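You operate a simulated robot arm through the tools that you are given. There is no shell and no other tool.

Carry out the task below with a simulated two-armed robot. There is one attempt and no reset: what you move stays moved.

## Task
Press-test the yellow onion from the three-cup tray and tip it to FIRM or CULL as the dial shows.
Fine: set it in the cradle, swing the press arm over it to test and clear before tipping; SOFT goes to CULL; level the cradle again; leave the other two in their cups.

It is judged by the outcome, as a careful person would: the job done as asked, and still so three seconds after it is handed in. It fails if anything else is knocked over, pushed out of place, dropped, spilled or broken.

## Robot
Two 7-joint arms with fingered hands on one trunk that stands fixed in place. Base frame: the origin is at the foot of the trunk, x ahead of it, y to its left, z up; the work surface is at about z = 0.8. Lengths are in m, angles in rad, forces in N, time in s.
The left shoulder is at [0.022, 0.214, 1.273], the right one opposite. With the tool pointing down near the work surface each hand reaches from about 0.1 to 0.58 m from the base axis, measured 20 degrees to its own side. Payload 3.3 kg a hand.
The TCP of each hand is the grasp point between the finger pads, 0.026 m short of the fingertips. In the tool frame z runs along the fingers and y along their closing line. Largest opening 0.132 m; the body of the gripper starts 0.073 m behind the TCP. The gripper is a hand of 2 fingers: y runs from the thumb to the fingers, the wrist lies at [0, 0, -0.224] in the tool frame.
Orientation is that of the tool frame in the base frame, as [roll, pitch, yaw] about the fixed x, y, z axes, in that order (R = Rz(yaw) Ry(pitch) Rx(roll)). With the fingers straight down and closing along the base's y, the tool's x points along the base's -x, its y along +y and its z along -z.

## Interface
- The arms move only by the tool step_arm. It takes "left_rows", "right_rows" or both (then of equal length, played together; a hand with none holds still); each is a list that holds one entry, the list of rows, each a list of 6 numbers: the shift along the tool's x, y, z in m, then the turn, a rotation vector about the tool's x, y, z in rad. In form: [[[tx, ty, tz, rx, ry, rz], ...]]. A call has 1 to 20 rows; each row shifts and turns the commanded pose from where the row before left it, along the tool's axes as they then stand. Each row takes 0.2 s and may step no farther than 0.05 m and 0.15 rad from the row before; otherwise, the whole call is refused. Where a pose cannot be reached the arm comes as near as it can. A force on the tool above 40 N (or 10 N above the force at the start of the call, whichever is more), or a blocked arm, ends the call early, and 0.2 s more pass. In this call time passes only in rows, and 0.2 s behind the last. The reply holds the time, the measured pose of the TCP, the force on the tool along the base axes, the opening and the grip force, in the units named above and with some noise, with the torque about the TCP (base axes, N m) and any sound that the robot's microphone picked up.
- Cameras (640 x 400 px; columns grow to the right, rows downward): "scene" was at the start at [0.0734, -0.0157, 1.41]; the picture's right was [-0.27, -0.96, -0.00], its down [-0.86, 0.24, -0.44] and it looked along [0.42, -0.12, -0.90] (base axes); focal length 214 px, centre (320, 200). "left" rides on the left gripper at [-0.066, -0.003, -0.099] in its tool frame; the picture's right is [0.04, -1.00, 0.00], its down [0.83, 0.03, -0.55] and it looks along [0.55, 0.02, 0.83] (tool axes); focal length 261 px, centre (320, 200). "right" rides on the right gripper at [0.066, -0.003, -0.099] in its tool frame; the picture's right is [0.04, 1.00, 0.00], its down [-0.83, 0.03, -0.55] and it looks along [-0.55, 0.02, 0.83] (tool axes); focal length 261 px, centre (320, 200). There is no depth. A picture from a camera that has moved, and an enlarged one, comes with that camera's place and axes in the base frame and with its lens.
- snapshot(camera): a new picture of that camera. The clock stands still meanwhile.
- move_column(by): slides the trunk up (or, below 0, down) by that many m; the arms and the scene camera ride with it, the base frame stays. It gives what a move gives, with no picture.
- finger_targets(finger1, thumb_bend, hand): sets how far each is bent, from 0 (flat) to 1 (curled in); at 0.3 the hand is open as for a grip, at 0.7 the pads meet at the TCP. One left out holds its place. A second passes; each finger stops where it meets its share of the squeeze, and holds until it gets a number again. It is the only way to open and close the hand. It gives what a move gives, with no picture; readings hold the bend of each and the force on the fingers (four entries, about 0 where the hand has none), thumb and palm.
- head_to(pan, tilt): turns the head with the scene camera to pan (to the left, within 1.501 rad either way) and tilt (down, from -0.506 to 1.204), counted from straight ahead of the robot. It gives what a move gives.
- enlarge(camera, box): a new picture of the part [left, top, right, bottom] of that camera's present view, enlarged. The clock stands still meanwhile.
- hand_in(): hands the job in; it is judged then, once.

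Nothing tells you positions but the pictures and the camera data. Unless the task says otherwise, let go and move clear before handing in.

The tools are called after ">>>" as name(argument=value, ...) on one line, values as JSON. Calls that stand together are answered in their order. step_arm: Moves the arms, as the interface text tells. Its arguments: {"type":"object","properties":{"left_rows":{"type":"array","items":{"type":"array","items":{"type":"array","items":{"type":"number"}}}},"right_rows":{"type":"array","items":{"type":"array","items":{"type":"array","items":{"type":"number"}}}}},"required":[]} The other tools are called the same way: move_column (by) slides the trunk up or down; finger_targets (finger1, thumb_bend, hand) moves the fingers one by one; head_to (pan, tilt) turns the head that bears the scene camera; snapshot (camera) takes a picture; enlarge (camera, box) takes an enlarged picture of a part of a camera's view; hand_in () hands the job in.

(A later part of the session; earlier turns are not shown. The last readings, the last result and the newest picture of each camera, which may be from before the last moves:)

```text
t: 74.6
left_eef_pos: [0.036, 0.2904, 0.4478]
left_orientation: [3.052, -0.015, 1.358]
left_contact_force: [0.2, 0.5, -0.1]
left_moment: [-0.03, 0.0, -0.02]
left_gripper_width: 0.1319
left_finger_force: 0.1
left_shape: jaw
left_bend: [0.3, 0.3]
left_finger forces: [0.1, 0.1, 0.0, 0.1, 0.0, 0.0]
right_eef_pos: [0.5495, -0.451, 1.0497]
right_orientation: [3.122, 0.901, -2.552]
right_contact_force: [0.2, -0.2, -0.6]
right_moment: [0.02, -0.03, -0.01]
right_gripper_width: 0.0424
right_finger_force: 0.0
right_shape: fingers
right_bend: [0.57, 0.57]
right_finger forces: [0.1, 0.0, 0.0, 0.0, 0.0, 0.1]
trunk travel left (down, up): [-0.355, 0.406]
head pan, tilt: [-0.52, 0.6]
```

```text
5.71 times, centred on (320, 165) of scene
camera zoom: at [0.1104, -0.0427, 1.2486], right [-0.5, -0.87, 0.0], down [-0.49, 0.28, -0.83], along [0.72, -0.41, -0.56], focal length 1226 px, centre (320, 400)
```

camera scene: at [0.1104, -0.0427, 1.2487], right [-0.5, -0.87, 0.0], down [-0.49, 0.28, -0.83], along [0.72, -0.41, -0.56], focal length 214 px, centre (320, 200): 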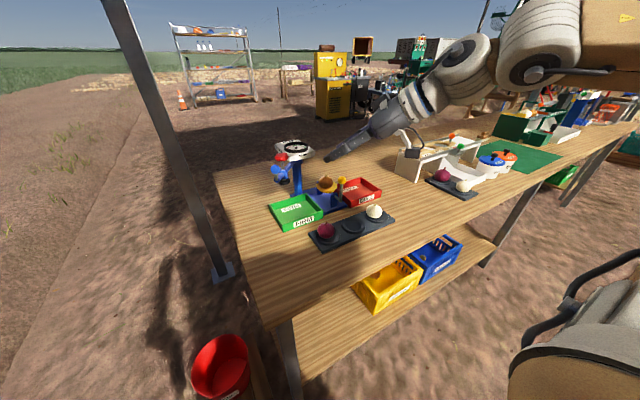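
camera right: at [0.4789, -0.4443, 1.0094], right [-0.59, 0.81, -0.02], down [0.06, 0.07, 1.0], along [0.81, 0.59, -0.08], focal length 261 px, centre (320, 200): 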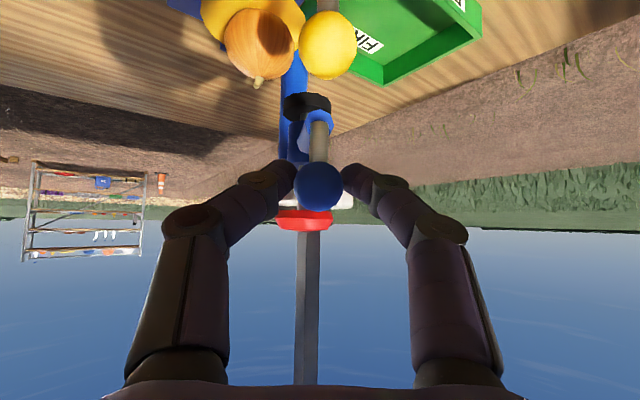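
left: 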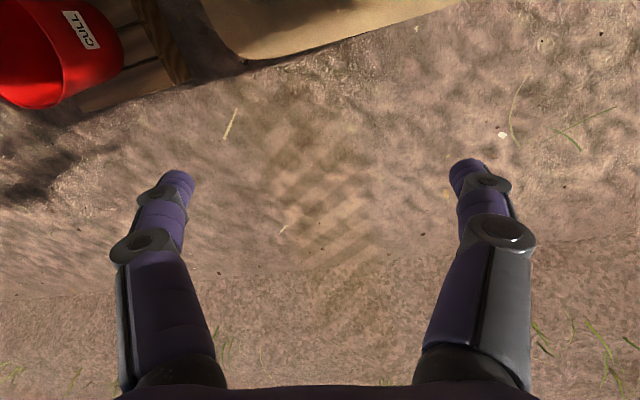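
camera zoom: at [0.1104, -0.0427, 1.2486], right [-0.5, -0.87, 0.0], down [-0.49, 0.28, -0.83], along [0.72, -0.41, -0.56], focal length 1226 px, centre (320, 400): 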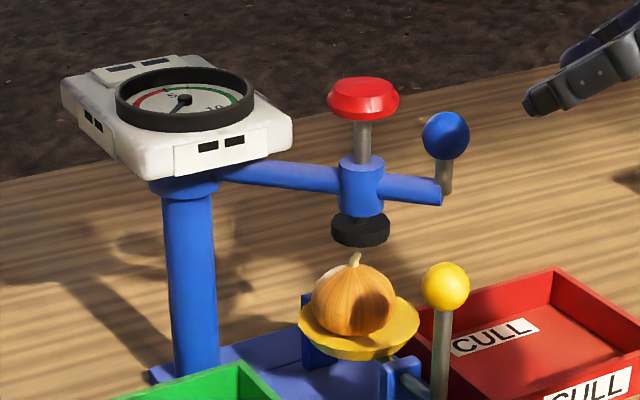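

The arm stays in place over the onion. Next I raise the trunk, close the fingers, and turn to a steeper posture for pressing the red cap.

>>> move_column(by=0.1)

>>> finger_targets(hand="right", finger1=0.7, thumb_bend=0.7)

>>> step_arm(right_rows=[[[0, 0, 0, 0.1136, 0, 0.09], [0, 0, 0, 0.1136, 0, 0.09], [0, 0, 0, 0, 0.125, 0], [0, 0, 0, 0, 0.125, 0]]])

>>> snapshot(camera="right")

>>> snapshot(camera="scene")

```text
t: 75.9
left_eef_pos: [0.0349, 0.2896, 0.548]
left_orientation: [3.052, -0.015, 1.356]
left_contact_force: [-0.3, -0.3, -0.3]
left_moment: [0.02, 0.0, 0.01]
left_gripper_width: 0.1319
left_finger_force: 0.1
left_shape: jaw
left_bend: [0.3, 0.3]
left_finger forces: [0.0, 0.1, 0.0, 0.0, 0.0, 0.1]
right_eef_pos: [0.5488, -0.4514, 1.1482]
right_orientation: [3.121, 0.899, -2.551]
right_contact_force: [0.0, 0.0, 0.3]
right_moment: [0.0, -0.01, 0.01]
right_gripper_width: 0.0423
right_finger_force: 0.1
right_shape: fingers
right_bend: [0.57, 0.57]
right_finger forces: [0.1, 0.1, 0.0, 0.0, 0.0, 0.0]
trunk travel left (down, up): [-0.455, 0.306]
head pan, tilt: [-0.52, 0.6]
```

```text
t: 76.9
left_eef_pos: [0.0353, 0.2901, 0.5485]
left_orientation: [3.053, -0.015, 1.356]
left_contact_force: [0.2, -0.1, 0.5]
left_moment: [0.01, -0.02, 0.0]
left_gripper_width: 0.132
left_finger_force: 0.1
left_shape: jaw
left_bend: [0.3, 0.3]
left_finger forces: [0.0, 0.0, 0.0, 0.0, 0.0, 0.0]
right_eef_pos: [0.5479, -0.4503, 1.1496]
right_orientation: [3.124, 0.9, -2.55]
right_contact_force: [-0.5, 0.0, 0.0]
right_moment: [-0.05, 0.0, 0.02]
right_gripper_width: 0.002
right_finger_force: 0.1
right_shape: fingers
right_bend: [0.7, 0.7]
right_finger forces: [0.1, 0.0, 0.0, 0.1, 0.0, 0.1]
trunk travel left (down, up): [-0.455, 0.306]
head pan, tilt: [-0.52, 0.6]
```

```text
t: 77.9
left_eef_pos: [0.0356, 0.2896, 0.5472]
left_orientation: [3.052, -0.016, 1.356]
left_contact_force: [-0.1, -0.2, 0.3]
left_moment: [0.0, -0.01, 0.02]
left_gripper_width: 0.132
left_finger_force: 0.2
left_shape: jaw
left_bend: [0.3, 0.3]
left_finger forces: [0.0, 0.1, 0.0, 0.0, 0.0, 0.1]
right_eef_pos: [0.5485, -0.4517, 1.1488]
right_orientation: [3.128, 0.647, -2.835]
right_contact_force: [-0.3, 0.7, -0.3]
right_moment: [-0.01, 0.02, 0.02]
right_gripper_width: 0.0019
right_finger_force: 0.1
right_shape: fingers
right_bend: [0.7, 0.7]
right_finger forces: [0.0, 0.0, 0.1, 0.0, 0.0, 0.0]
trunk travel left (down, up): [-0.455, 0.306]
head pan, tilt: [-0.52, 0.6]
```

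```text
taken
camera right: at [0.4431, -0.4883, 1.1876], right [-0.34, 0.94, -0.01], down [0.31, 0.13, 0.94], along [0.89, 0.32, -0.33], focal length 261 px, centre (320, 200)
```

right: 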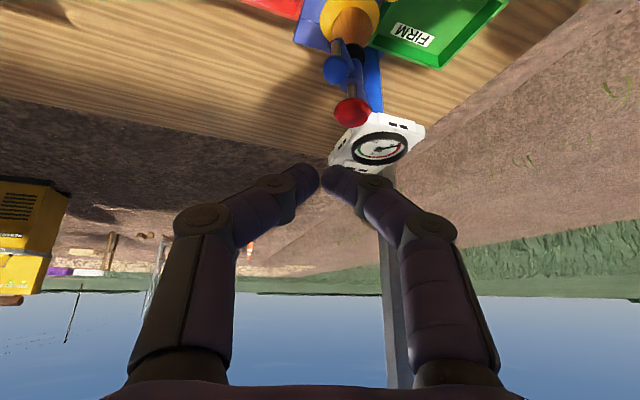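

```text
taken
camera scene: at [0.0976, -0.0422, 1.3493], right [-0.5, -0.87, 0.0], down [-0.49, 0.28, -0.82], along [0.72, -0.41, -0.57], focal length 214 px, centre (320, 200)
```

scene: 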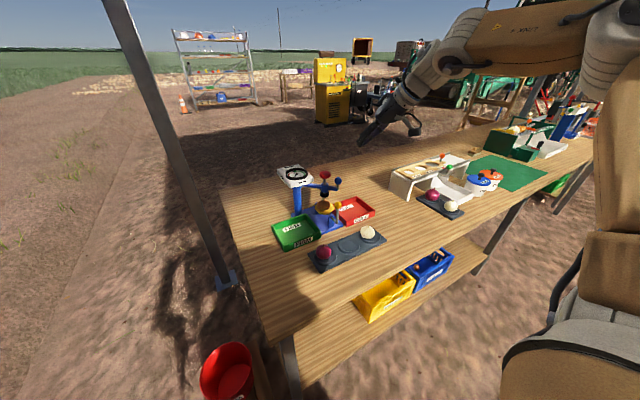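

>>> step_arm(right_rows=[[[-0.0128, 0.0122, 0.0423, 0, 0, 0], [-0.0128, 0.0122, 0.0423, 0, 0, 0], [-0.0128, 0.0122, 0.0423, 0, 0, 0]]])

>>> snapshot(camera="right")

>>> enlarge(camera="scene", box=[270, 130, 370, 220])

```text
t: 78.7
left_eef_pos: [0.0359, 0.2899, 0.5474]
left_orientation: [3.052, -0.016, 1.356]
left_contact_force: [0.1, -0.2, -0.5]
left_moment: [0.03, 0.03, 0.02]
left_gripper_width: 0.132
left_finger_force: 0.0
left_shape: jaw
left_bend: [0.3, 0.3]
left_finger forces: [0.1, 0.0, 0.1, 0.1, 0.0, 0.0]
right_eef_pos: [0.6402, -0.3844, 1.0684]
right_orientation: [3.129, 0.645, -2.837]
right_contact_force: [0.8, 0.8, -1.4]
right_moment: [-0.02, -0.04, 0.03]
right_gripper_width: 0.0016
right_finger_force: 0.1
right_shape: fingers
right_bend: [0.7, 0.7]
right_finger forces: [0.0, 0.0, 0.0, 0.1, 0.0, 0.0]
trunk travel left (down, up): [-0.455, 0.306]
head pan, tilt: [-0.52, 0.6]
```

```text
taken
camera right: at [0.5347, -0.4211, 1.1086], right [-0.34, 0.94, -0.01], down [0.31, 0.13, 0.94], along [0.89, 0.31, -0.34], focal length 261 px, centre (320, 200)
```

right: 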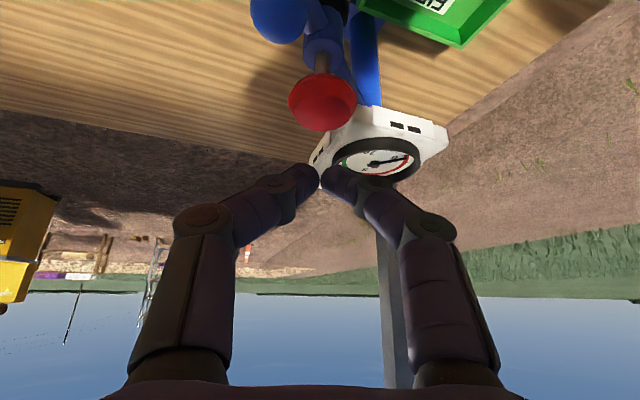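

```text
4.44 times, centred on (320, 175) of scene
camera zoom: at [0.0993, -0.0431, 1.3491], right [-0.5, -0.87, 0.0], down [-0.49, 0.28, -0.82], along [0.71, -0.41, -0.57], focal length 953 px, centre (320, 311)
```

zoom: 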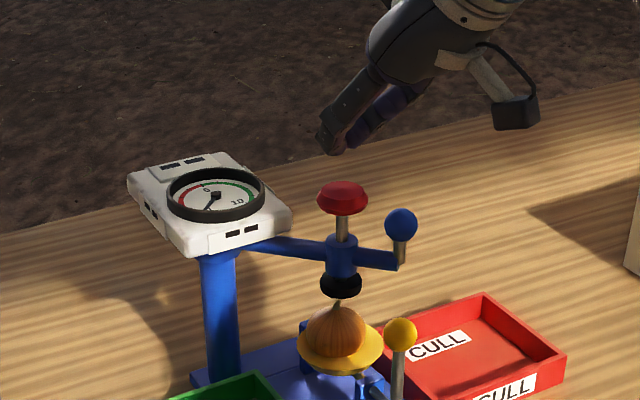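

>>> step_arm(right_rows=[[[0.0118, 0.0006, 0.0099, 0, 0, 0], [0.0118, 0.0006, 0.0099, 0, 0, 0]]])

>>> snapshot(camera="right")

>>> enlarge(camera="scene", box=[270, 130, 370, 220])

```text
t: 79.3
left_eef_pos: [0.0354, 0.29, 0.5484]
left_orientation: [3.053, -0.016, 1.356]
left_contact_force: [0.3, -0.7, 0.1]
left_moment: [0.01, 0.03, -0.01]
left_gripper_width: 0.1317
left_finger_force: 0.1
left_shape: jaw
left_bend: [0.3, 0.3]
left_finger forces: [0.1, 0.2, 0.0, 0.1, 0.0, 0.0]
right_eef_pos: [0.6323, -0.3834, 1.0416]
right_orientation: [3.127, 0.646, -2.836]
right_contact_force: [-0.5, 0.9, -0.4]
right_moment: [0.01, 0.03, 0.0]
right_gripper_width: 0.0014
right_finger_force: 0.1
right_shape: fingers
right_bend: [0.7, 0.7]
right_finger forces: [0.0, 0.0, 0.0, 0.0, 0.1, 0.0]
trunk travel left (down, up): [-0.455, 0.306]
head pan, tilt: [-0.52, 0.6]
```

```text
taken
camera right: at [0.5264, -0.4201, 1.0804], right [-0.34, 0.94, -0.01], down [0.31, 0.12, 0.94], along [0.89, 0.32, -0.33], focal length 261 px, centre (320, 200)
```

right: 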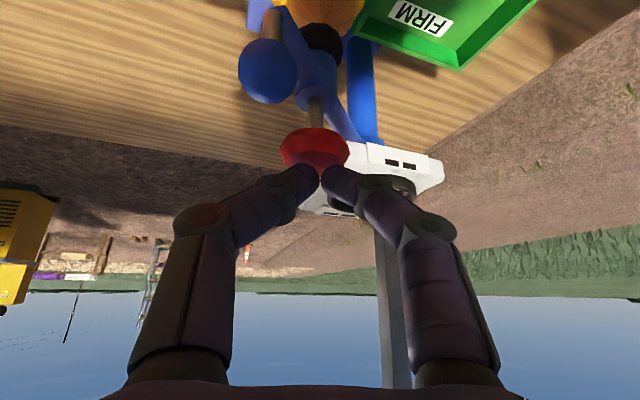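

```text
4.44 times, centred on (320, 175) of scene
camera zoom: at [0.0971, -0.0426, 1.3493], right [-0.5, -0.87, 0.0], down [-0.49, 0.28, -0.83], along [0.72, -0.41, -0.56], focal length 953 px, centre (320, 311)
```

zoom: 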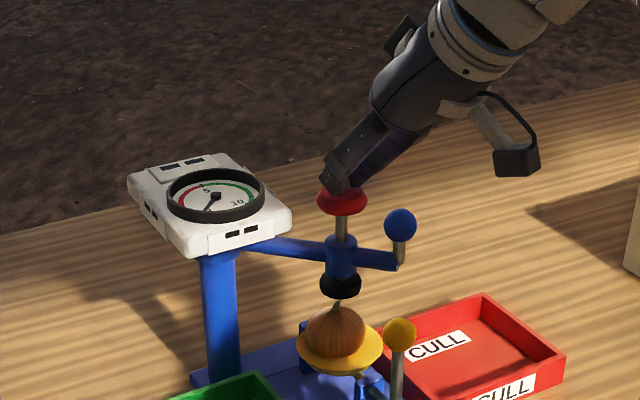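

The fingertips are centred over the red cap. I'll press straight down in small steps and watch force and dial.

>>> step_arm(right_rows=[[[0.0024, 0, 0.0032, 0, 0, 0], [0.0024, 0, 0.0032, 0, 0, 0], [0.0024, 0, 0.0032, 0, 0, 0]]])

>>> snapshot(camera="right")

>>> enlarge(camera="scene", box=[270, 130, 370, 220])

```text
t: 80.1
left_eef_pos: [0.0353, 0.2896, 0.5471]
left_orientation: [3.052, -0.016, 1.357]
left_contact_force: [-0.2, -0.8, -0.5]
left_moment: [0.02, -0.02, 0.0]
left_gripper_width: 0.1319
left_finger_force: 0.1
left_shape: jaw
left_bend: [0.3, 0.3]
left_finger forces: [0.0, 0.0, 0.1, 0.0, 0.0, 0.0]
right_eef_pos: [0.6314, -0.3827, 1.0308]
right_orientation: [3.128, 0.647, -2.835]
right_contact_force: [0.2, -0.3, 1.5]
right_moment: [-0.01, 0.0, 0.02]
right_gripper_width: 0.0015
right_finger_force: 0.5
right_shape: fingers
right_bend: [0.7, 0.7]
right_finger forces: [0.0, 0.0, 0.0, 0.1, 1.0, 0.0]
trunk travel left (down, up): [-0.455, 0.306]
head pan, tilt: [-0.52, 0.6]
```

```text
taken
camera right: at [0.5262, -0.4202, 1.0682], right [-0.34, 0.94, -0.01], down [0.31, 0.12, 0.94], along [0.89, 0.32, -0.33], focal length 261 px, centre (320, 200)
```

right: 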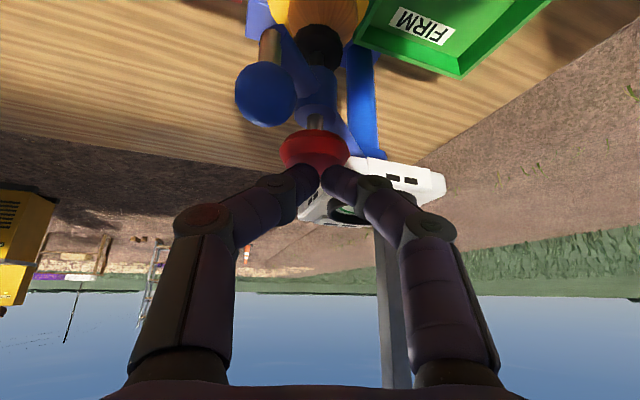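

```text
4.44 times, centred on (320, 175) of scene
camera zoom: at [0.0971, -0.0427, 1.3493], right [-0.5, -0.87, 0.0], down [-0.49, 0.28, -0.83], along [0.72, -0.41, -0.56], focal length 953 px, centre (320, 311)
```

zoom: 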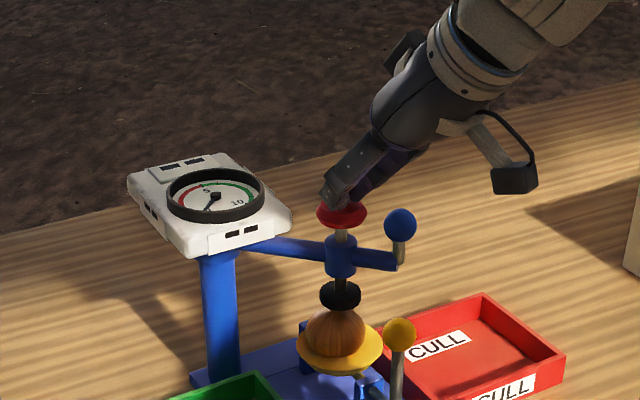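

The plunger is moving down under a light force and the foot is reaching the onion. I'll keep pressing.

>>> step_arm(right_rows=[[[0.0024, 0, 0.0032, 0, 0, 0], [0.0024, 0, 0.0032, 0, 0, 0]]])

>>> enlarge(camera="scene", box=[270, 130, 370, 220])

>>> enlarge(camera="scene", box=[275, 155, 325, 190])

```text
t: 80.7
left_eef_pos: [0.0345, 0.2893, 0.5472]
left_orientation: [3.053, -0.015, 1.357]
left_contact_force: [-0.6, 0.2, -0.5]
left_moment: [0.0, 0.01, -0.01]
left_gripper_width: 0.1318
left_finger_force: 0.2
left_shape: jaw
left_bend: [0.3, 0.3]
left_finger forces: [0.0, 0.0, 0.1, 0.0, 0.0, 0.2]
right_eef_pos: [0.6322, -0.3819, 1.0247]
right_orientation: [3.129, 0.652, -2.836]
right_contact_force: [0.3, -2.5, 12.3]
right_moment: [-0.09, -0.18, -0.01]
right_gripper_width: 0.0011
right_finger_force: 6.5
right_shape: fingers
right_bend: [0.7, 0.7]
right_finger forces: [1.9, 0.0, 0.0, 0.1, 10.8, 0.0]
trunk travel left (down, up): [-0.455, 0.306]
head pan, tilt: [-0.52, 0.6]
```

```text
4.44 times, centred on (320, 175) of scene
camera zoom: at [0.096, -0.0421, 1.3496], right [-0.5, -0.87, 0.0], down [-0.49, 0.28, -0.83], along [0.72, -0.41, -0.56], focal length 953 px, centre (320, 311)
```

zoom: 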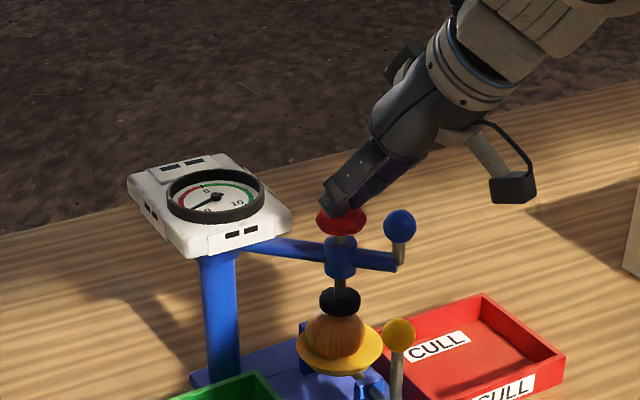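

```text
11.43 times, centred on (300, 172) of scene
camera zoom: at [0.096, -0.0421, 1.3496], right [-0.5, -0.87, 0.0], down [-0.49, 0.28, -0.83], along [0.72, -0.41, -0.56], focal length 2451 px, centre (549, 514)
```

zoom: 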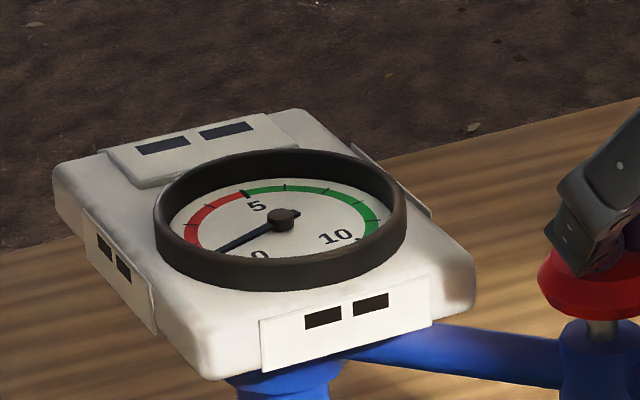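

The needle is rising with load, at about 1 now. I'll keep pressing to a proper test load.

>>> step_arm(right_rows=[[[0.0018, 0, 0.0024, 0, 0, 0], [0.0018, 0, 0.0024, 0, 0, 0]]])

>>> enlarge(camera="scene", box=[275, 155, 325, 190])

>>> enlarge(camera="scene", box=[270, 130, 370, 220])

```text
t: 81.5
left_eef_pos: [0.0355, 0.2895, 0.5475]
left_orientation: [3.05, -0.015, 1.356]
left_contact_force: [0.6, -0.6, -0.2]
left_moment: [0.02, 0.04, 0.04]
left_gripper_width: 0.1319
left_finger_force: 0.1
left_shape: jaw
left_bend: [0.3, 0.3]
left_finger forces: [0.1, 0.1, 0.0, 0.1, 0.0, 0.0]
right_eef_pos: [0.6361, -0.3829, 1.0238]
right_orientation: [3.132, 0.666, -2.834]
right_contact_force: [0.1, -0.1, 12.8]
right_moment: [0.01, -0.15, 0.0]
right_gripper_width: 0.0
right_finger_force: 7.8
right_shape: fingers
right_bend: [0.71, 0.71]
right_finger forces: [5.9, 0.0, 0.0, 0.0, 8.7, 0.1]
trunk travel left (down, up): [-0.455, 0.306]
head pan, tilt: [-0.52, 0.6]
stopped in row 2 (right hand): the force on the tool passed its limit at 41 N (the readings are from after the stop); the commanded pose is now the measured one
```

```text
11.43 times, centred on (300, 172) of scene
camera zoom: at [0.0965, -0.0424, 1.3491], right [-0.5, -0.87, 0.0], down [-0.49, 0.28, -0.83], along [0.72, -0.41, -0.56], focal length 2451 px, centre (549, 514)
```

zoom: 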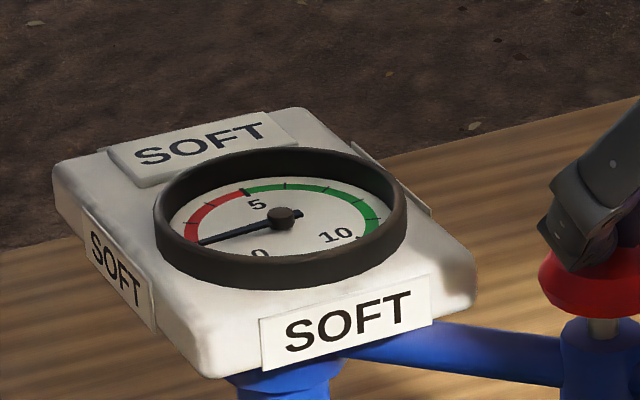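

```text
4.44 times, centred on (320, 175) of scene
camera zoom: at [0.0965, -0.0424, 1.3491], right [-0.5, -0.87, 0.0], down [-0.49, 0.28, -0.83], along [0.72, -0.41, -0.56], focal length 953 px, centre (320, 311)
```

zoom: 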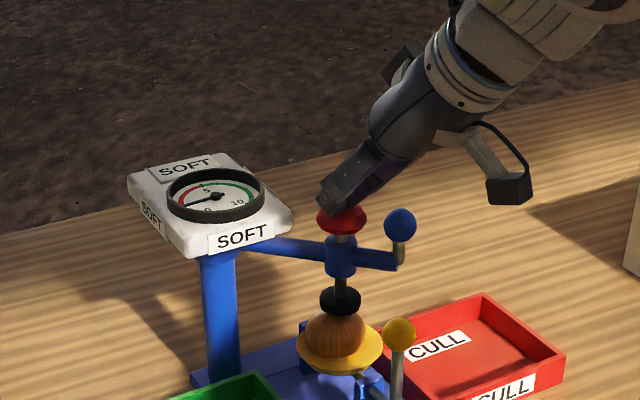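

The dial displays SOFT with the needle in the red, so this onion goes to CULL. I'll lift off the cap and see whether the plunger retracts.

>>> step_arm(right_rows=[[[-0.0124, 0, -0.0157, 0, 0, 0], [-0.0185, 0, -0.0236, 0, 0, 0], [-0.0185, 0, -0.0236, 0, 0, 0]]])

>>> enlarge(camera="scene", box=[270, 130, 370, 220])

>>> snapshot(camera="right")

```text
t: 82.3
left_eef_pos: [0.0363, 0.2885, 0.5489]
left_orientation: [3.053, -0.016, 1.356]
left_contact_force: [-0.9, 0.3, 0.4]
left_moment: [0.0, 0.0, 0.0]
left_gripper_width: 0.1317
left_finger_force: 0.2
left_shape: jaw
left_bend: [0.3, 0.3]
left_finger forces: [0.0, 0.0, 0.0, 0.0, 0.0, 0.0]
right_eef_pos: [0.6356, -0.3838, 1.0991]
right_orientation: [3.131, 0.661, -2.832]
right_contact_force: [-0.6, 0.7, -0.4]
right_moment: [-0.01, 0.02, 0.02]
right_gripper_width: 0.0013
right_finger_force: 0.1
right_shape: fingers
right_bend: [0.7, 0.7]
right_finger forces: [0.0, 0.0, 0.0, 0.0, 0.0, 0.0]
trunk travel left (down, up): [-0.455, 0.306]
head pan, tilt: [-0.52, 0.6]
```

```text
4.44 times, centred on (320, 175) of scene
camera zoom: at [0.0977, -0.0426, 1.3492], right [-0.5, -0.87, 0.0], down [-0.49, 0.28, -0.82], along [0.72, -0.41, -0.57], focal length 953 px, centre (320, 311)
```

zoom: 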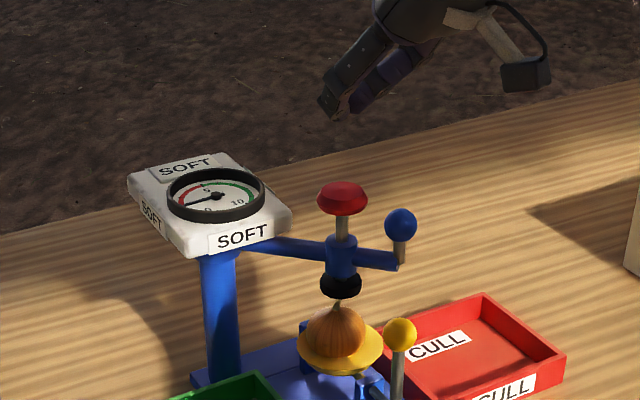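

```text
taken
camera right: at [0.529, -0.4207, 1.1357], right [-0.34, 0.94, -0.02], down [0.29, 0.12, 0.95], along [0.89, 0.32, -0.32], focal length 261 px, centre (320, 200)
```

right: 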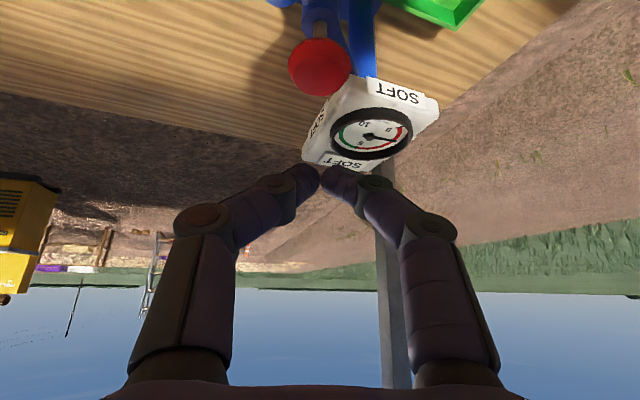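

The plunger sprang back and the dial holds SOFT. Next I swing the press arm clear: back off, return to the knob-gripping posture, and grip the knob again.

>>> step_arm(right_rows=[[[0.0171, -0.0126, -0.0338, 0, 0, 0], [0.0171, -0.0126, -0.0338, 0, 0, 0], [0.0171, -0.0126, -0.0338, 0, 0, 0], [0, 0, 0, 0, -0.12, 0], [0, 0, 0, 0, -0.12, 0], [0, 0, 0, -0.1096, 0, -0.087], [0, 0, 0, -0.1096, 0, -0.087]]])

>>> finger_targets(hand="right", finger1=0.58, thumb_bend=0.58)

>>> move_column(by=-0.1)

>>> snapshot(camera="right")

```text
t: 83.9
left_eef_pos: [0.0361, 0.2888, 0.5484]
left_orientation: [3.053, -0.014, 1.356]
left_contact_force: [0.4, -0.1, 0.0]
left_moment: [-0.01, 0.0, 0.0]
left_gripper_width: 0.1318
left_finger_force: 0.1
left_shape: jaw
left_bend: [0.3, 0.3]
left_finger forces: [0.1, 0.0, 0.0, 0.1, 0.0, 0.0]
right_eef_pos: [0.5493, -0.4511, 1.1485]
right_orientation: [3.129, 0.903, -2.557]
right_contact_force: [0.3, -0.6, 1.0]
right_moment: [-0.02, 0.02, -0.03]
right_gripper_width: 0.0014
right_finger_force: 0.1
right_shape: fingers
right_bend: [0.7, 0.7]
right_finger forces: [0.0, 0.0, 0.1, 0.0, 0.0, 0.1]
trunk travel left (down, up): [-0.455, 0.306]
head pan, tilt: [-0.52, 0.6]
```

```text
t: 84.9
left_eef_pos: [0.0362, 0.2893, 0.5488]
left_orientation: [3.053, -0.016, 1.357]
left_contact_force: [0.1, 1.0, -0.5]
left_moment: [-0.02, -0.03, -0.01]
left_gripper_width: 0.1319
left_finger_force: 0.0
left_shape: jaw
left_bend: [0.3, 0.3]
left_finger forces: [0.1, 0.1, 0.1, 0.0, 0.0, 0.1]
right_eef_pos: [0.5489, -0.4526, 1.1485]
right_orientation: [3.128, 0.901, -2.559]
right_contact_force: [-0.4, -1.3, -0.1]
right_moment: [-0.02, -0.04, -0.02]
right_gripper_width: 0.0422
right_finger_force: 0.0
right_shape: fingers
right_bend: [0.57, 0.57]
right_finger forces: [0.0, 0.1, 0.1, 0.1, 0.0, 0.0]
trunk travel left (down, up): [-0.455, 0.306]
head pan, tilt: [-0.52, 0.6]
```

```text
t: 86.2
left_eef_pos: [0.036, 0.2901, 0.4492]
left_orientation: [3.052, -0.016, 1.356]
left_contact_force: [-0.1, 0.3, -0.2]
left_moment: [0.0, 0.01, 0.01]
left_gripper_width: 0.1318
left_finger_force: 0.1
left_shape: jaw
left_bend: [0.3, 0.3]
left_finger forces: [0.0, 0.0, 0.0, 0.1, 0.0, 0.0]
right_eef_pos: [0.5492, -0.4509, 1.0492]
right_orientation: [3.13, 0.902, -2.557]
right_contact_force: [-0.2, 0.3, -0.4]
right_moment: [-0.01, 0.02, -0.01]
right_gripper_width: 0.0424
right_finger_force: 0.0
right_shape: fingers
right_bend: [0.57, 0.57]
right_finger forces: [0.0, 0.1, 0.0, 0.0, 0.0, 0.0]
trunk travel left (down, up): [-0.355, 0.406]
head pan, tilt: [-0.52, 0.6]
```

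```text
taken
camera right: at [0.4525, -0.5194, 1.0579], right [-0.58, 0.81, -0.02], down [0.05, 0.07, 1.0], along [0.81, 0.58, -0.08], focal length 261 px, centre (320, 200)
```

right: 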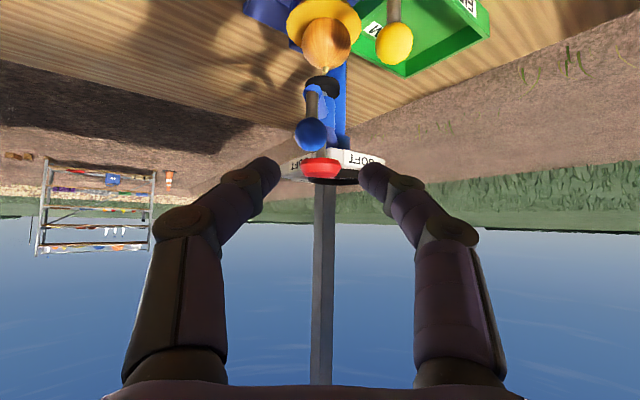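

>>> step_arm(right_rows=[[[0, -0.0035, 0.025, 0, 0, 0], [0, -0.0035, 0.025, 0, 0, 0], [0, 0, 0.025, 0, 0, 0]]])

>>> snapshot(camera="right")

>>> enlarge(camera="scene", box=[270, 130, 370, 200])

```text
t: 87.0
left_eef_pos: [0.036, 0.2893, 0.4483]
left_orientation: [3.052, -0.016, 1.357]
left_contact_force: [-0.1, -0.5, -0.3]
left_moment: [0.02, -0.04, 0.04]
left_gripper_width: 0.132
left_finger_force: 0.1
left_shape: jaw
left_bend: [0.3, 0.3]
left_finger forces: [0.0, 0.0, 0.0, 0.0, 0.1, 0.0]
right_eef_pos: [0.6024, -0.4255, 1.0018]
right_orientation: [3.128, 0.901, -2.559]
right_contact_force: [0.2, 0.2, 0.1]
right_moment: [0.01, 0.02, 0.0]
right_gripper_width: 0.0424
right_finger_force: 0.0
right_shape: fingers
right_bend: [0.57, 0.57]
right_finger forces: [0.0, 0.0, 0.0, 0.1, 0.0, 0.1]
trunk travel left (down, up): [-0.355, 0.406]
head pan, tilt: [-0.52, 0.6]
```

```text
taken
camera right: at [0.5052, -0.493, 1.0102], right [-0.58, 0.81, -0.02], down [0.05, 0.07, 1.0], along [0.81, 0.58, -0.08], focal length 261 px, centre (320, 200)
```

right: 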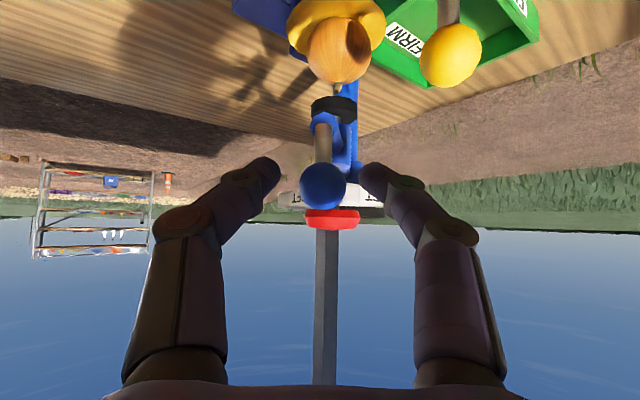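

```text
5.71 times, centred on (320, 165) of scene
camera zoom: at [0.1107, -0.0427, 1.2486], right [-0.5, -0.87, 0.0], down [-0.49, 0.28, -0.82], along [0.72, -0.41, -0.57], focal length 1226 px, centre (320, 400)
```

zoom: 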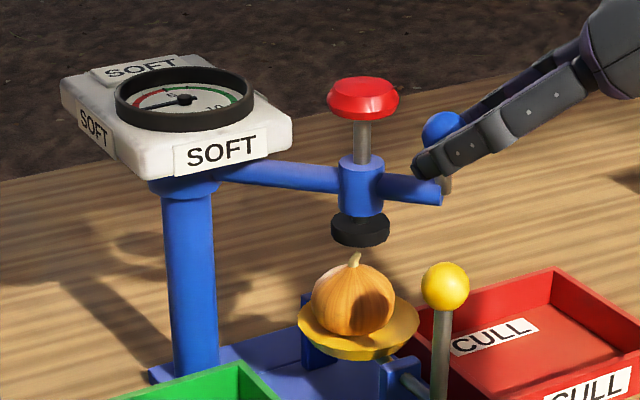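

>>> step_arm(right_rows=[[[0, 0.001, 0.004, 0, 0, 0]]])

>>> finger_targets(hand="right", finger1=0.645, thumb_bend=0.645)

>>> enlarge(camera="right", box=[180, 80, 440, 260])

```text
t: 87.4
left_eef_pos: [0.0345, 0.2894, 0.448]
left_orientation: [3.053, -0.016, 1.356]
left_contact_force: [-0.5, 0.1, 0.2]
left_moment: [-0.03, -0.01, 0.0]
left_gripper_width: 0.132
left_finger_force: 0.0
left_shape: jaw
left_bend: [0.3, 0.3]
left_finger forces: [0.0, 0.1, 0.1, 0.0, 0.0, 0.0]
right_eef_pos: [0.6044, -0.4217, 0.9985]
right_orientation: [3.131, 0.902, -2.559]
right_contact_force: [-0.1, -0.6, -0.1]
right_moment: [-0.01, -0.01, 0.01]
right_gripper_width: 0.0425
right_finger_force: 0.1
right_shape: fingers
right_bend: [0.57, 0.57]
right_finger forces: [0.2, 0.1, 0.1, 0.0, 0.0, 0.0]
trunk travel left (down, up): [-0.355, 0.406]
head pan, tilt: [-0.52, 0.6]
```

```text
t: 88.4
left_eef_pos: [0.0351, 0.2894, 0.4472]
left_orientation: [3.052, -0.015, 1.357]
left_contact_force: [-0.4, -0.1, -0.1]
left_moment: [0.02, 0.03, -0.01]
left_gripper_width: 0.1318
left_finger_force: 0.0
left_shape: jaw
left_bend: [0.3, 0.3]
left_finger forces: [0.0, 0.0, 0.0, 0.1, 0.0, 0.0]
right_eef_pos: [0.6029, -0.422, 0.9976]
right_orientation: [3.128, 0.902, -2.559]
right_contact_force: [0.6, -0.5, -0.2]
right_moment: [0.03, -0.01, 0.02]
right_gripper_width: 0.0232
right_finger_force: 0.9
right_shape: fingers
right_bend: [0.63, 0.63]
right_finger forces: [0.8, 0.0, 0.0, 0.0, 0.9, 0.1]
trunk travel left (down, up): [-0.355, 0.406]
head pan, tilt: [-0.52, 0.6]
```

```text
2.22 times, centred on (310, 170) of right
camera zoom: at [0.5069, -0.4901, 1.0079], right [-0.58, 0.81, -0.02], down [0.05, 0.07, 1.0], along [0.81, 0.58, -0.08], focal length 579 px, centre (342, 267)
```

zoom: 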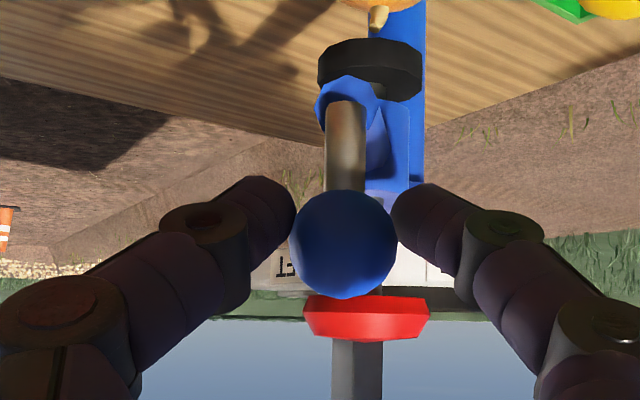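

The knob is gripped again. I'll lead it back along the arc the other way, in stages.

>>> step_arm(right_rows=[[[0.0007, 0.0188, -0.0009, 0, 0, 0], [0.0007, 0.0188, -0.0009, 0, 0, 0], [-0.0025, 0.0198, 0.0031, 0, 0, 0], [-0.0025, 0.0198, 0.0031, 0, 0, 0], [-0.0055, 0.0181, 0.007, 0, 0, 0], [-0.0055, 0.0181, 0.007, 0, 0, 0]]])

>>> enlarge(camera="scene", box=[260, 130, 360, 200])

>>> snapshot(camera="right")

```text
t: 89.8
left_eef_pos: [0.0354, 0.2894, 0.4474]
left_orientation: [3.053, -0.017, 1.356]
left_contact_force: [-0.4, -0.2, 0.6]
left_moment: [-0.01, 0.01, 0.0]
left_gripper_width: 0.132
left_finger_force: 0.1
left_shape: jaw
left_bend: [0.3, 0.3]
left_finger forces: [0.0, 0.1, 0.1, 0.0, 0.0, 0.0]
right_eef_pos: [0.5598, -0.3136, 0.9996]
right_orientation: [3.13, 0.903, -2.559]
right_contact_force: [1.3, -0.8, -0.6]
right_moment: [-0.03, 0.02, -0.02]
right_gripper_width: 0.0235
right_finger_force: 1.6
right_shape: fingers
right_bend: [0.63, 0.63]
right_finger forces: [1.1, 0.0, 0.0, 0.1, 1.3, 0.1]
trunk travel left (down, up): [-0.355, 0.406]
head pan, tilt: [-0.52, 0.6]
```

```text
5.71 times, centred on (310, 165) of scene
camera zoom: at [0.1107, -0.0425, 1.2486], right [-0.5, -0.87, 0.0], down [-0.49, 0.28, -0.82], along [0.72, -0.41, -0.57], focal length 1226 px, centre (377, 400)
```

zoom: 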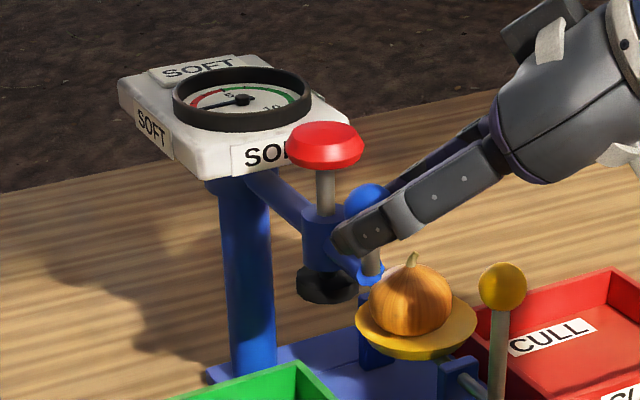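

```text
taken
camera right: at [0.4635, -0.3823, 1.0089], right [-0.58, 0.81, -0.02], down [0.05, 0.07, 1.0], along [0.81, 0.58, -0.08], focal length 261 px, centre (320, 200)
```

right: 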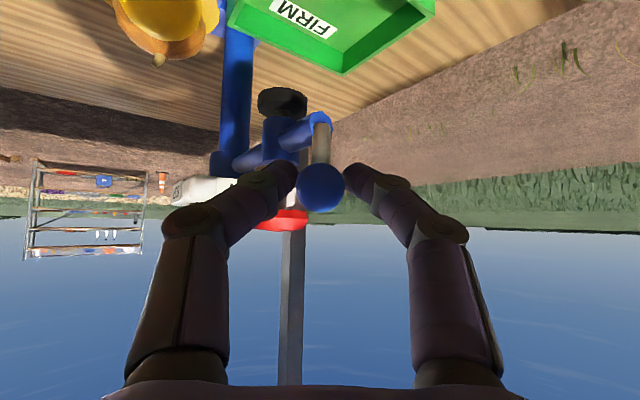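

The arm is back past 180° with the onion undisturbed. I'll continue to the parking side.

>>> step_arm(right_rows=[[[-0.0083, 0.0152, 0.0105, 0, 0, 0], [-0.0083, 0.0152, 0.0105, 0, 0, 0], [-0.01045, 0.01125, 0.0131, 0, 0, 0], [-0.01045, 0.01125, 0.0131, 0, 0, 0]]])

>>> enlarge(camera="scene", box=[260, 130, 360, 200])

>>> snapshot(camera="right")

```text
t: 90.8
left_eef_pos: [0.0355, 0.2897, 0.4477]
left_orientation: [3.053, -0.015, 1.357]
left_contact_force: [0.5, -1.5, -1.1]
left_moment: [0.01, 0.01, 0.05]
left_gripper_width: 0.1319
left_finger_force: 0.1
left_shape: jaw
left_bend: [0.3, 0.3]
left_finger forces: [0.0, 0.1, 0.0, 0.1, 0.1, 0.1]
right_eef_pos: [0.5811, -0.2356, 1.0009]
right_orientation: [3.127, 0.9, -2.559]
right_contact_force: [1.0, -0.1, -0.9]
right_moment: [-0.04, -0.02, -0.04]
right_gripper_width: 0.0244
right_finger_force: 1.2
right_shape: fingers
right_bend: [0.63, 0.63]
right_finger forces: [0.7, 0.0, 0.1, 0.0, 1.8, 0.1]
trunk travel left (down, up): [-0.355, 0.406]
head pan, tilt: [-0.52, 0.6]
```

```text
5.71 times, centred on (310, 165) of scene
camera zoom: at [0.1108, -0.0426, 1.2486], right [-0.5, -0.87, 0.0], down [-0.49, 0.28, -0.82], along [0.72, -0.41, -0.57], focal length 1226 px, centre (377, 400)
```

zoom: 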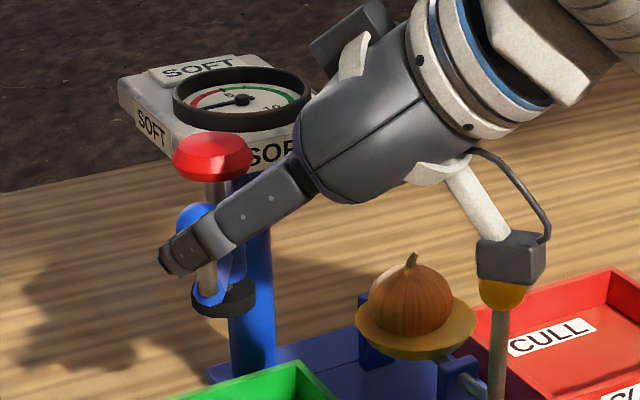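

```text
taken
camera right: at [0.4841, -0.3051, 1.0099], right [-0.58, 0.81, -0.02], down [0.05, 0.07, 1.0], along [0.81, 0.58, -0.08], focal length 261 px, centre (320, 200)
```

right: 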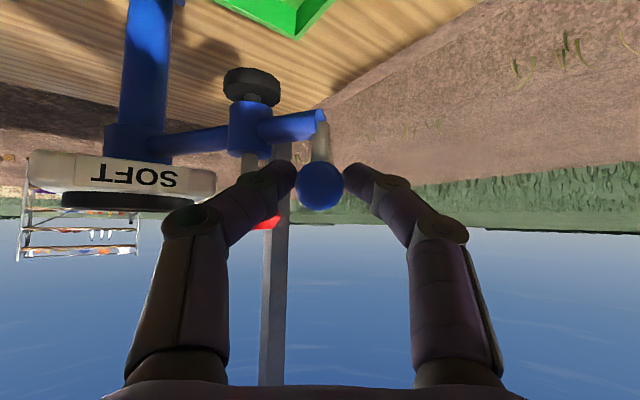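

>>> step_arm(right_rows=[[[-0.0087, 0.0048, 0.011, 0, 0, 0], [-0.0087, 0.0048, 0.011, 0, 0, 0]]])

>>> enlarge(camera="scene", box=[260, 130, 360, 200])

>>> snapshot(camera="right")

```text
t: 91.4
left_eef_pos: [0.0356, 0.2887, 0.4468]
left_orientation: [3.053, -0.015, 1.356]
left_contact_force: [0.1, -0.7, 0.0]
left_moment: [0.02, 0.02, 0.01]
left_gripper_width: 0.1322
left_finger_force: 0.0
left_shape: jaw
left_bend: [0.3, 0.3]
left_finger forces: [0.1, 0.0, 0.0, 0.0, 0.1, 0.0]
right_eef_pos: [0.5987, -0.2135, 1.001]
right_orientation: [3.128, 0.902, -2.559]
right_contact_force: [0.4, -0.1, -0.8]
right_moment: [-0.01, 0.03, -0.03]
right_gripper_width: 0.0241
right_finger_force: 1.5
right_shape: fingers
right_bend: [0.63, 0.63]
right_finger forces: [1.0, 0.1, 0.1, 0.0, 1.5, 0.1]
trunk travel left (down, up): [-0.355, 0.406]
head pan, tilt: [-0.52, 0.6]
```

```text
5.71 times, centred on (310, 165) of scene
camera zoom: at [0.1108, -0.0425, 1.2486], right [-0.5, -0.87, 0.0], down [-0.49, 0.28, -0.82], along [0.72, -0.41, -0.57], focal length 1226 px, centre (377, 400)
```

zoom: 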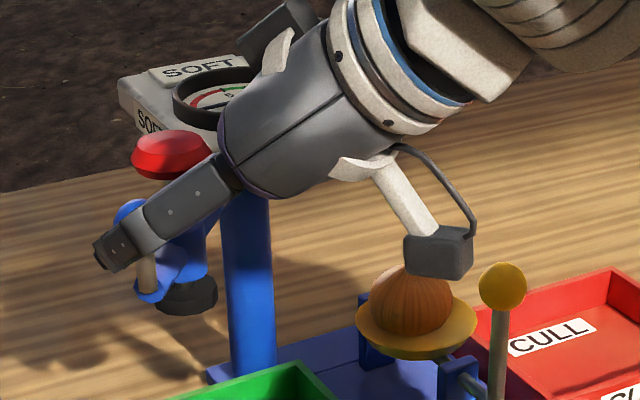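

```text
taken
camera right: at [0.5019, -0.2813, 1.01], right [-0.58, 0.81, -0.02], down [0.05, 0.07, 1.0], along [0.81, 0.58, -0.08], focal length 261 px, centre (320, 200)
```

right: 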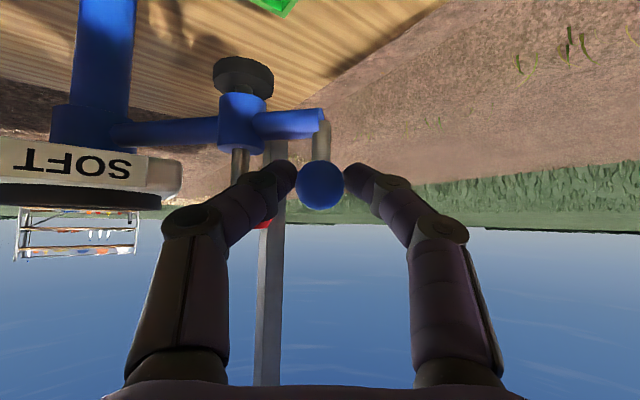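

The press arm is back near its parking position. I'll release the knob and withdraw along the fingers.

>>> finger_targets(hand="right", finger1=0.59, thumb_bend=0.6)

>>> step_arm(right_rows=[[[0, 0, -0.03, 0, 0, 0], [0, 0, -0.03, 0, 0, 0], [0, 0, -0.04, 0, 0, 0], [0, 0, -0.04, 0, 0, 0]]])

>>> enlarge(camera="scene", box=[250, 120, 390, 230])

>>> snapshot(camera="right")

```text
t: 92.4
left_eef_pos: [0.0346, 0.2891, 0.447]
left_orientation: [3.051, -0.015, 1.356]
left_contact_force: [1.2, 0.7, -0.7]
left_moment: [0.02, 0.01, -0.03]
left_gripper_width: 0.132
left_finger_force: 0.0
left_shape: jaw
left_bend: [0.3, 0.3]
left_finger forces: [0.1, 0.1, 0.1, 0.0, 0.0, 0.0]
right_eef_pos: [0.5988, -0.2138, 0.9999]
right_orientation: [3.131, 0.903, -2.559]
right_contact_force: [-0.5, -0.3, 0.4]
right_moment: [-0.01, 0.01, -0.03]
right_gripper_width: 0.0343
right_finger_force: 0.1
right_shape: fingers
right_bend: [0.59, 0.6]
right_finger forces: [0.0, 0.1, 0.0, 0.1, 0.0, 0.0]
trunk travel left (down, up): [-0.355, 0.406]
head pan, tilt: [-0.52, 0.6]
```

```text
t: 93.4
left_eef_pos: [0.0346, 0.2888, 0.4482]
left_orientation: [3.05, -0.015, 1.357]
left_contact_force: [0.7, 0.4, -0.2]
left_moment: [-0.01, -0.02, 0.04]
left_gripper_width: 0.1319
left_finger_force: 0.1
left_shape: jaw
left_bend: [0.3, 0.3]
left_finger forces: [0.1, 0.1, 0.0, 0.0, 0.0, 0.1]
right_eef_pos: [0.5064, -0.2752, 1.088]
right_orientation: [3.127, 0.9, -2.557]
right_contact_force: [1.3, -0.2, -0.4]
right_moment: [-0.02, 0.01, 0.02]
right_gripper_width: 0.0342
right_finger_force: 0.1
right_shape: fingers
right_bend: [0.59, 0.6]
right_finger forces: [0.1, 0.0, 0.1, 0.0, 0.0, 0.0]
trunk travel left (down, up): [-0.355, 0.406]
head pan, tilt: [-0.52, 0.6]
```

```text
3.64 times, centred on (320, 175) of scene
camera zoom: at [0.11, -0.0428, 1.2487], right [-0.5, -0.87, 0.0], down [-0.49, 0.28, -0.83], along [0.72, -0.41, -0.56], focal length 780 px, centre (320, 291)
```

zoom: 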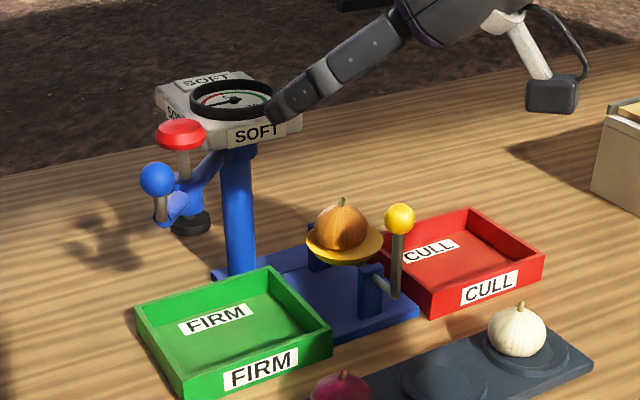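

```text
taken
camera right: at [0.4104, -0.3433, 1.0969], right [-0.58, 0.81, -0.02], down [0.05, 0.07, 1.0], along [0.81, 0.58, -0.08], focal length 261 px, centre (320, 200)
```

right: 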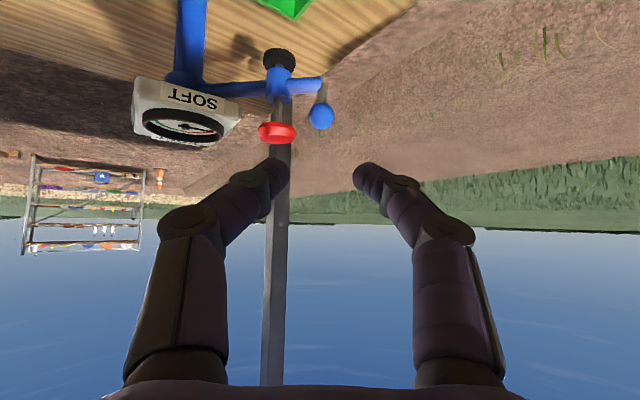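

The arm is parked, the onion is still seated and the dial reads SOFT. Next I set up to straddle the lever ball: finger 1 on its left to push it toward CULL and the thumb on its right to bring it back level. I'll go to a hover above the ball.

>>> finger_targets(hand="right", finger1=0.565, thumb_bend=0.565)

>>> step_arm(right_rows=[[[0, 0, 0, 0.1112, 0, 0.0883], [0, 0, 0, 0.1112, 0, 0.0883], [0, 0, 0, 0, 0.125, 0], [0, 0, 0, 0, 0.125, 0], [0.0081, -0.0297, 0.0152, 0, 0, 0], [0.0081, -0.0297, 0.0152, 0, 0, 0], [0.0081, -0.0297, 0.0152, 0, 0, 0], [0.0081, -0.0297, 0.0152, 0, 0, 0]]])

>>> snapshot(camera="right")

>>> enlarge(camera="scene", box=[270, 120, 410, 230])

```text
t: 94.4
left_eef_pos: [0.0354, 0.2887, 0.4486]
left_orientation: [3.054, -0.015, 1.355]
left_contact_force: [0.3, 0.2, -0.6]
left_moment: [-0.01, 0.01, -0.01]
left_gripper_width: 0.1321
left_finger_force: 0.1
left_shape: jaw
left_bend: [0.3, 0.3]
left_finger forces: [0.0, 0.0, 0.0, 0.1, 0.1, 0.0]
right_eef_pos: [0.5077, -0.2741, 1.0868]
right_orientation: [3.129, 0.902, -2.558]
right_contact_force: [0.4, -0.5, 0.7]
right_moment: [0.02, -0.01, 0.0]
right_gripper_width: 0.0454
right_finger_force: 0.2
right_shape: fingers
right_bend: [0.56, 0.56]
right_finger forces: [0.0, 0.0, 0.0, 0.0, 0.1, 0.1]
trunk travel left (down, up): [-0.355, 0.406]
head pan, tilt: [-0.52, 0.6]
```

```text
t: 96.2
left_eef_pos: [0.0357, 0.2896, 0.4495]
left_orientation: [3.054, -0.014, 1.356]
left_contact_force: [-0.1, -0.2, 0.6]
left_moment: [-0.01, -0.01, 0.02]
left_gripper_width: 0.1318
left_finger_force: 0.1
left_shape: jaw
left_bend: [0.3, 0.3]
left_finger forces: [0.0, 0.1, 0.1, 0.1, 0.1, 0.0]
right_eef_pos: [0.5542, -0.3864, 1.0179]
right_orientation: [3.131, 0.651, -2.838]
right_contact_force: [-0.4, 0.4, -0.2]
right_moment: [0.01, 0.04, -0.01]
right_gripper_width: 0.0459
right_finger_force: 0.1
right_shape: fingers
right_bend: [0.56, 0.56]
right_finger forces: [0.0, 0.0, 0.0, 0.0, 0.1, 0.1]
trunk travel left (down, up): [-0.355, 0.406]
head pan, tilt: [-0.52, 0.6]
```

```text
taken
camera right: at [0.4485, -0.4223, 1.0562], right [-0.34, 0.94, -0.02], down [0.3, 0.12, 0.94], along [0.89, 0.31, -0.33], focal length 261 px, centre (320, 200)
```

right: 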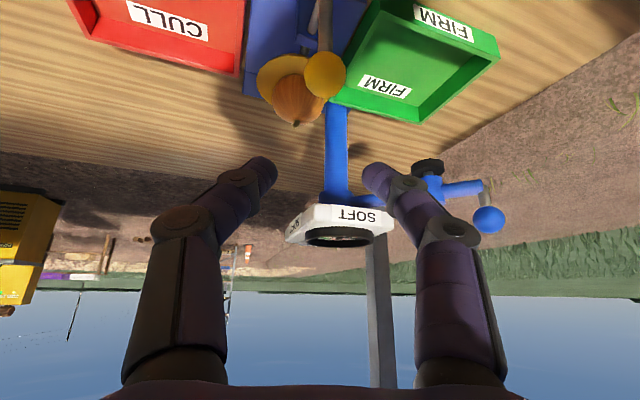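

```text
3.64 times, centred on (340, 175) of scene
camera zoom: at [0.1107, -0.0431, 1.2486], right [-0.5, -0.87, 0.0], down [-0.49, 0.28, -0.82], along [0.72, -0.41, -0.57], focal length 780 px, centre (247, 291)
```

zoom: 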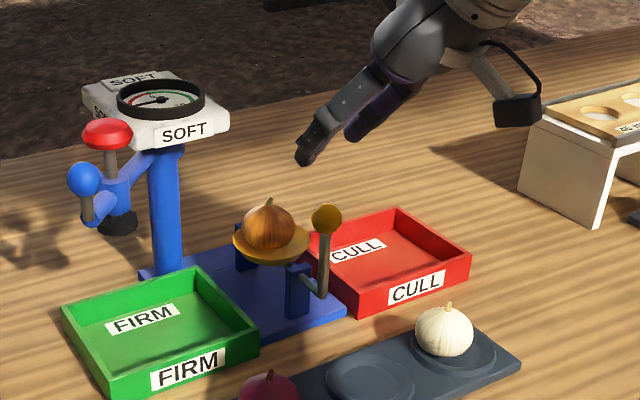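

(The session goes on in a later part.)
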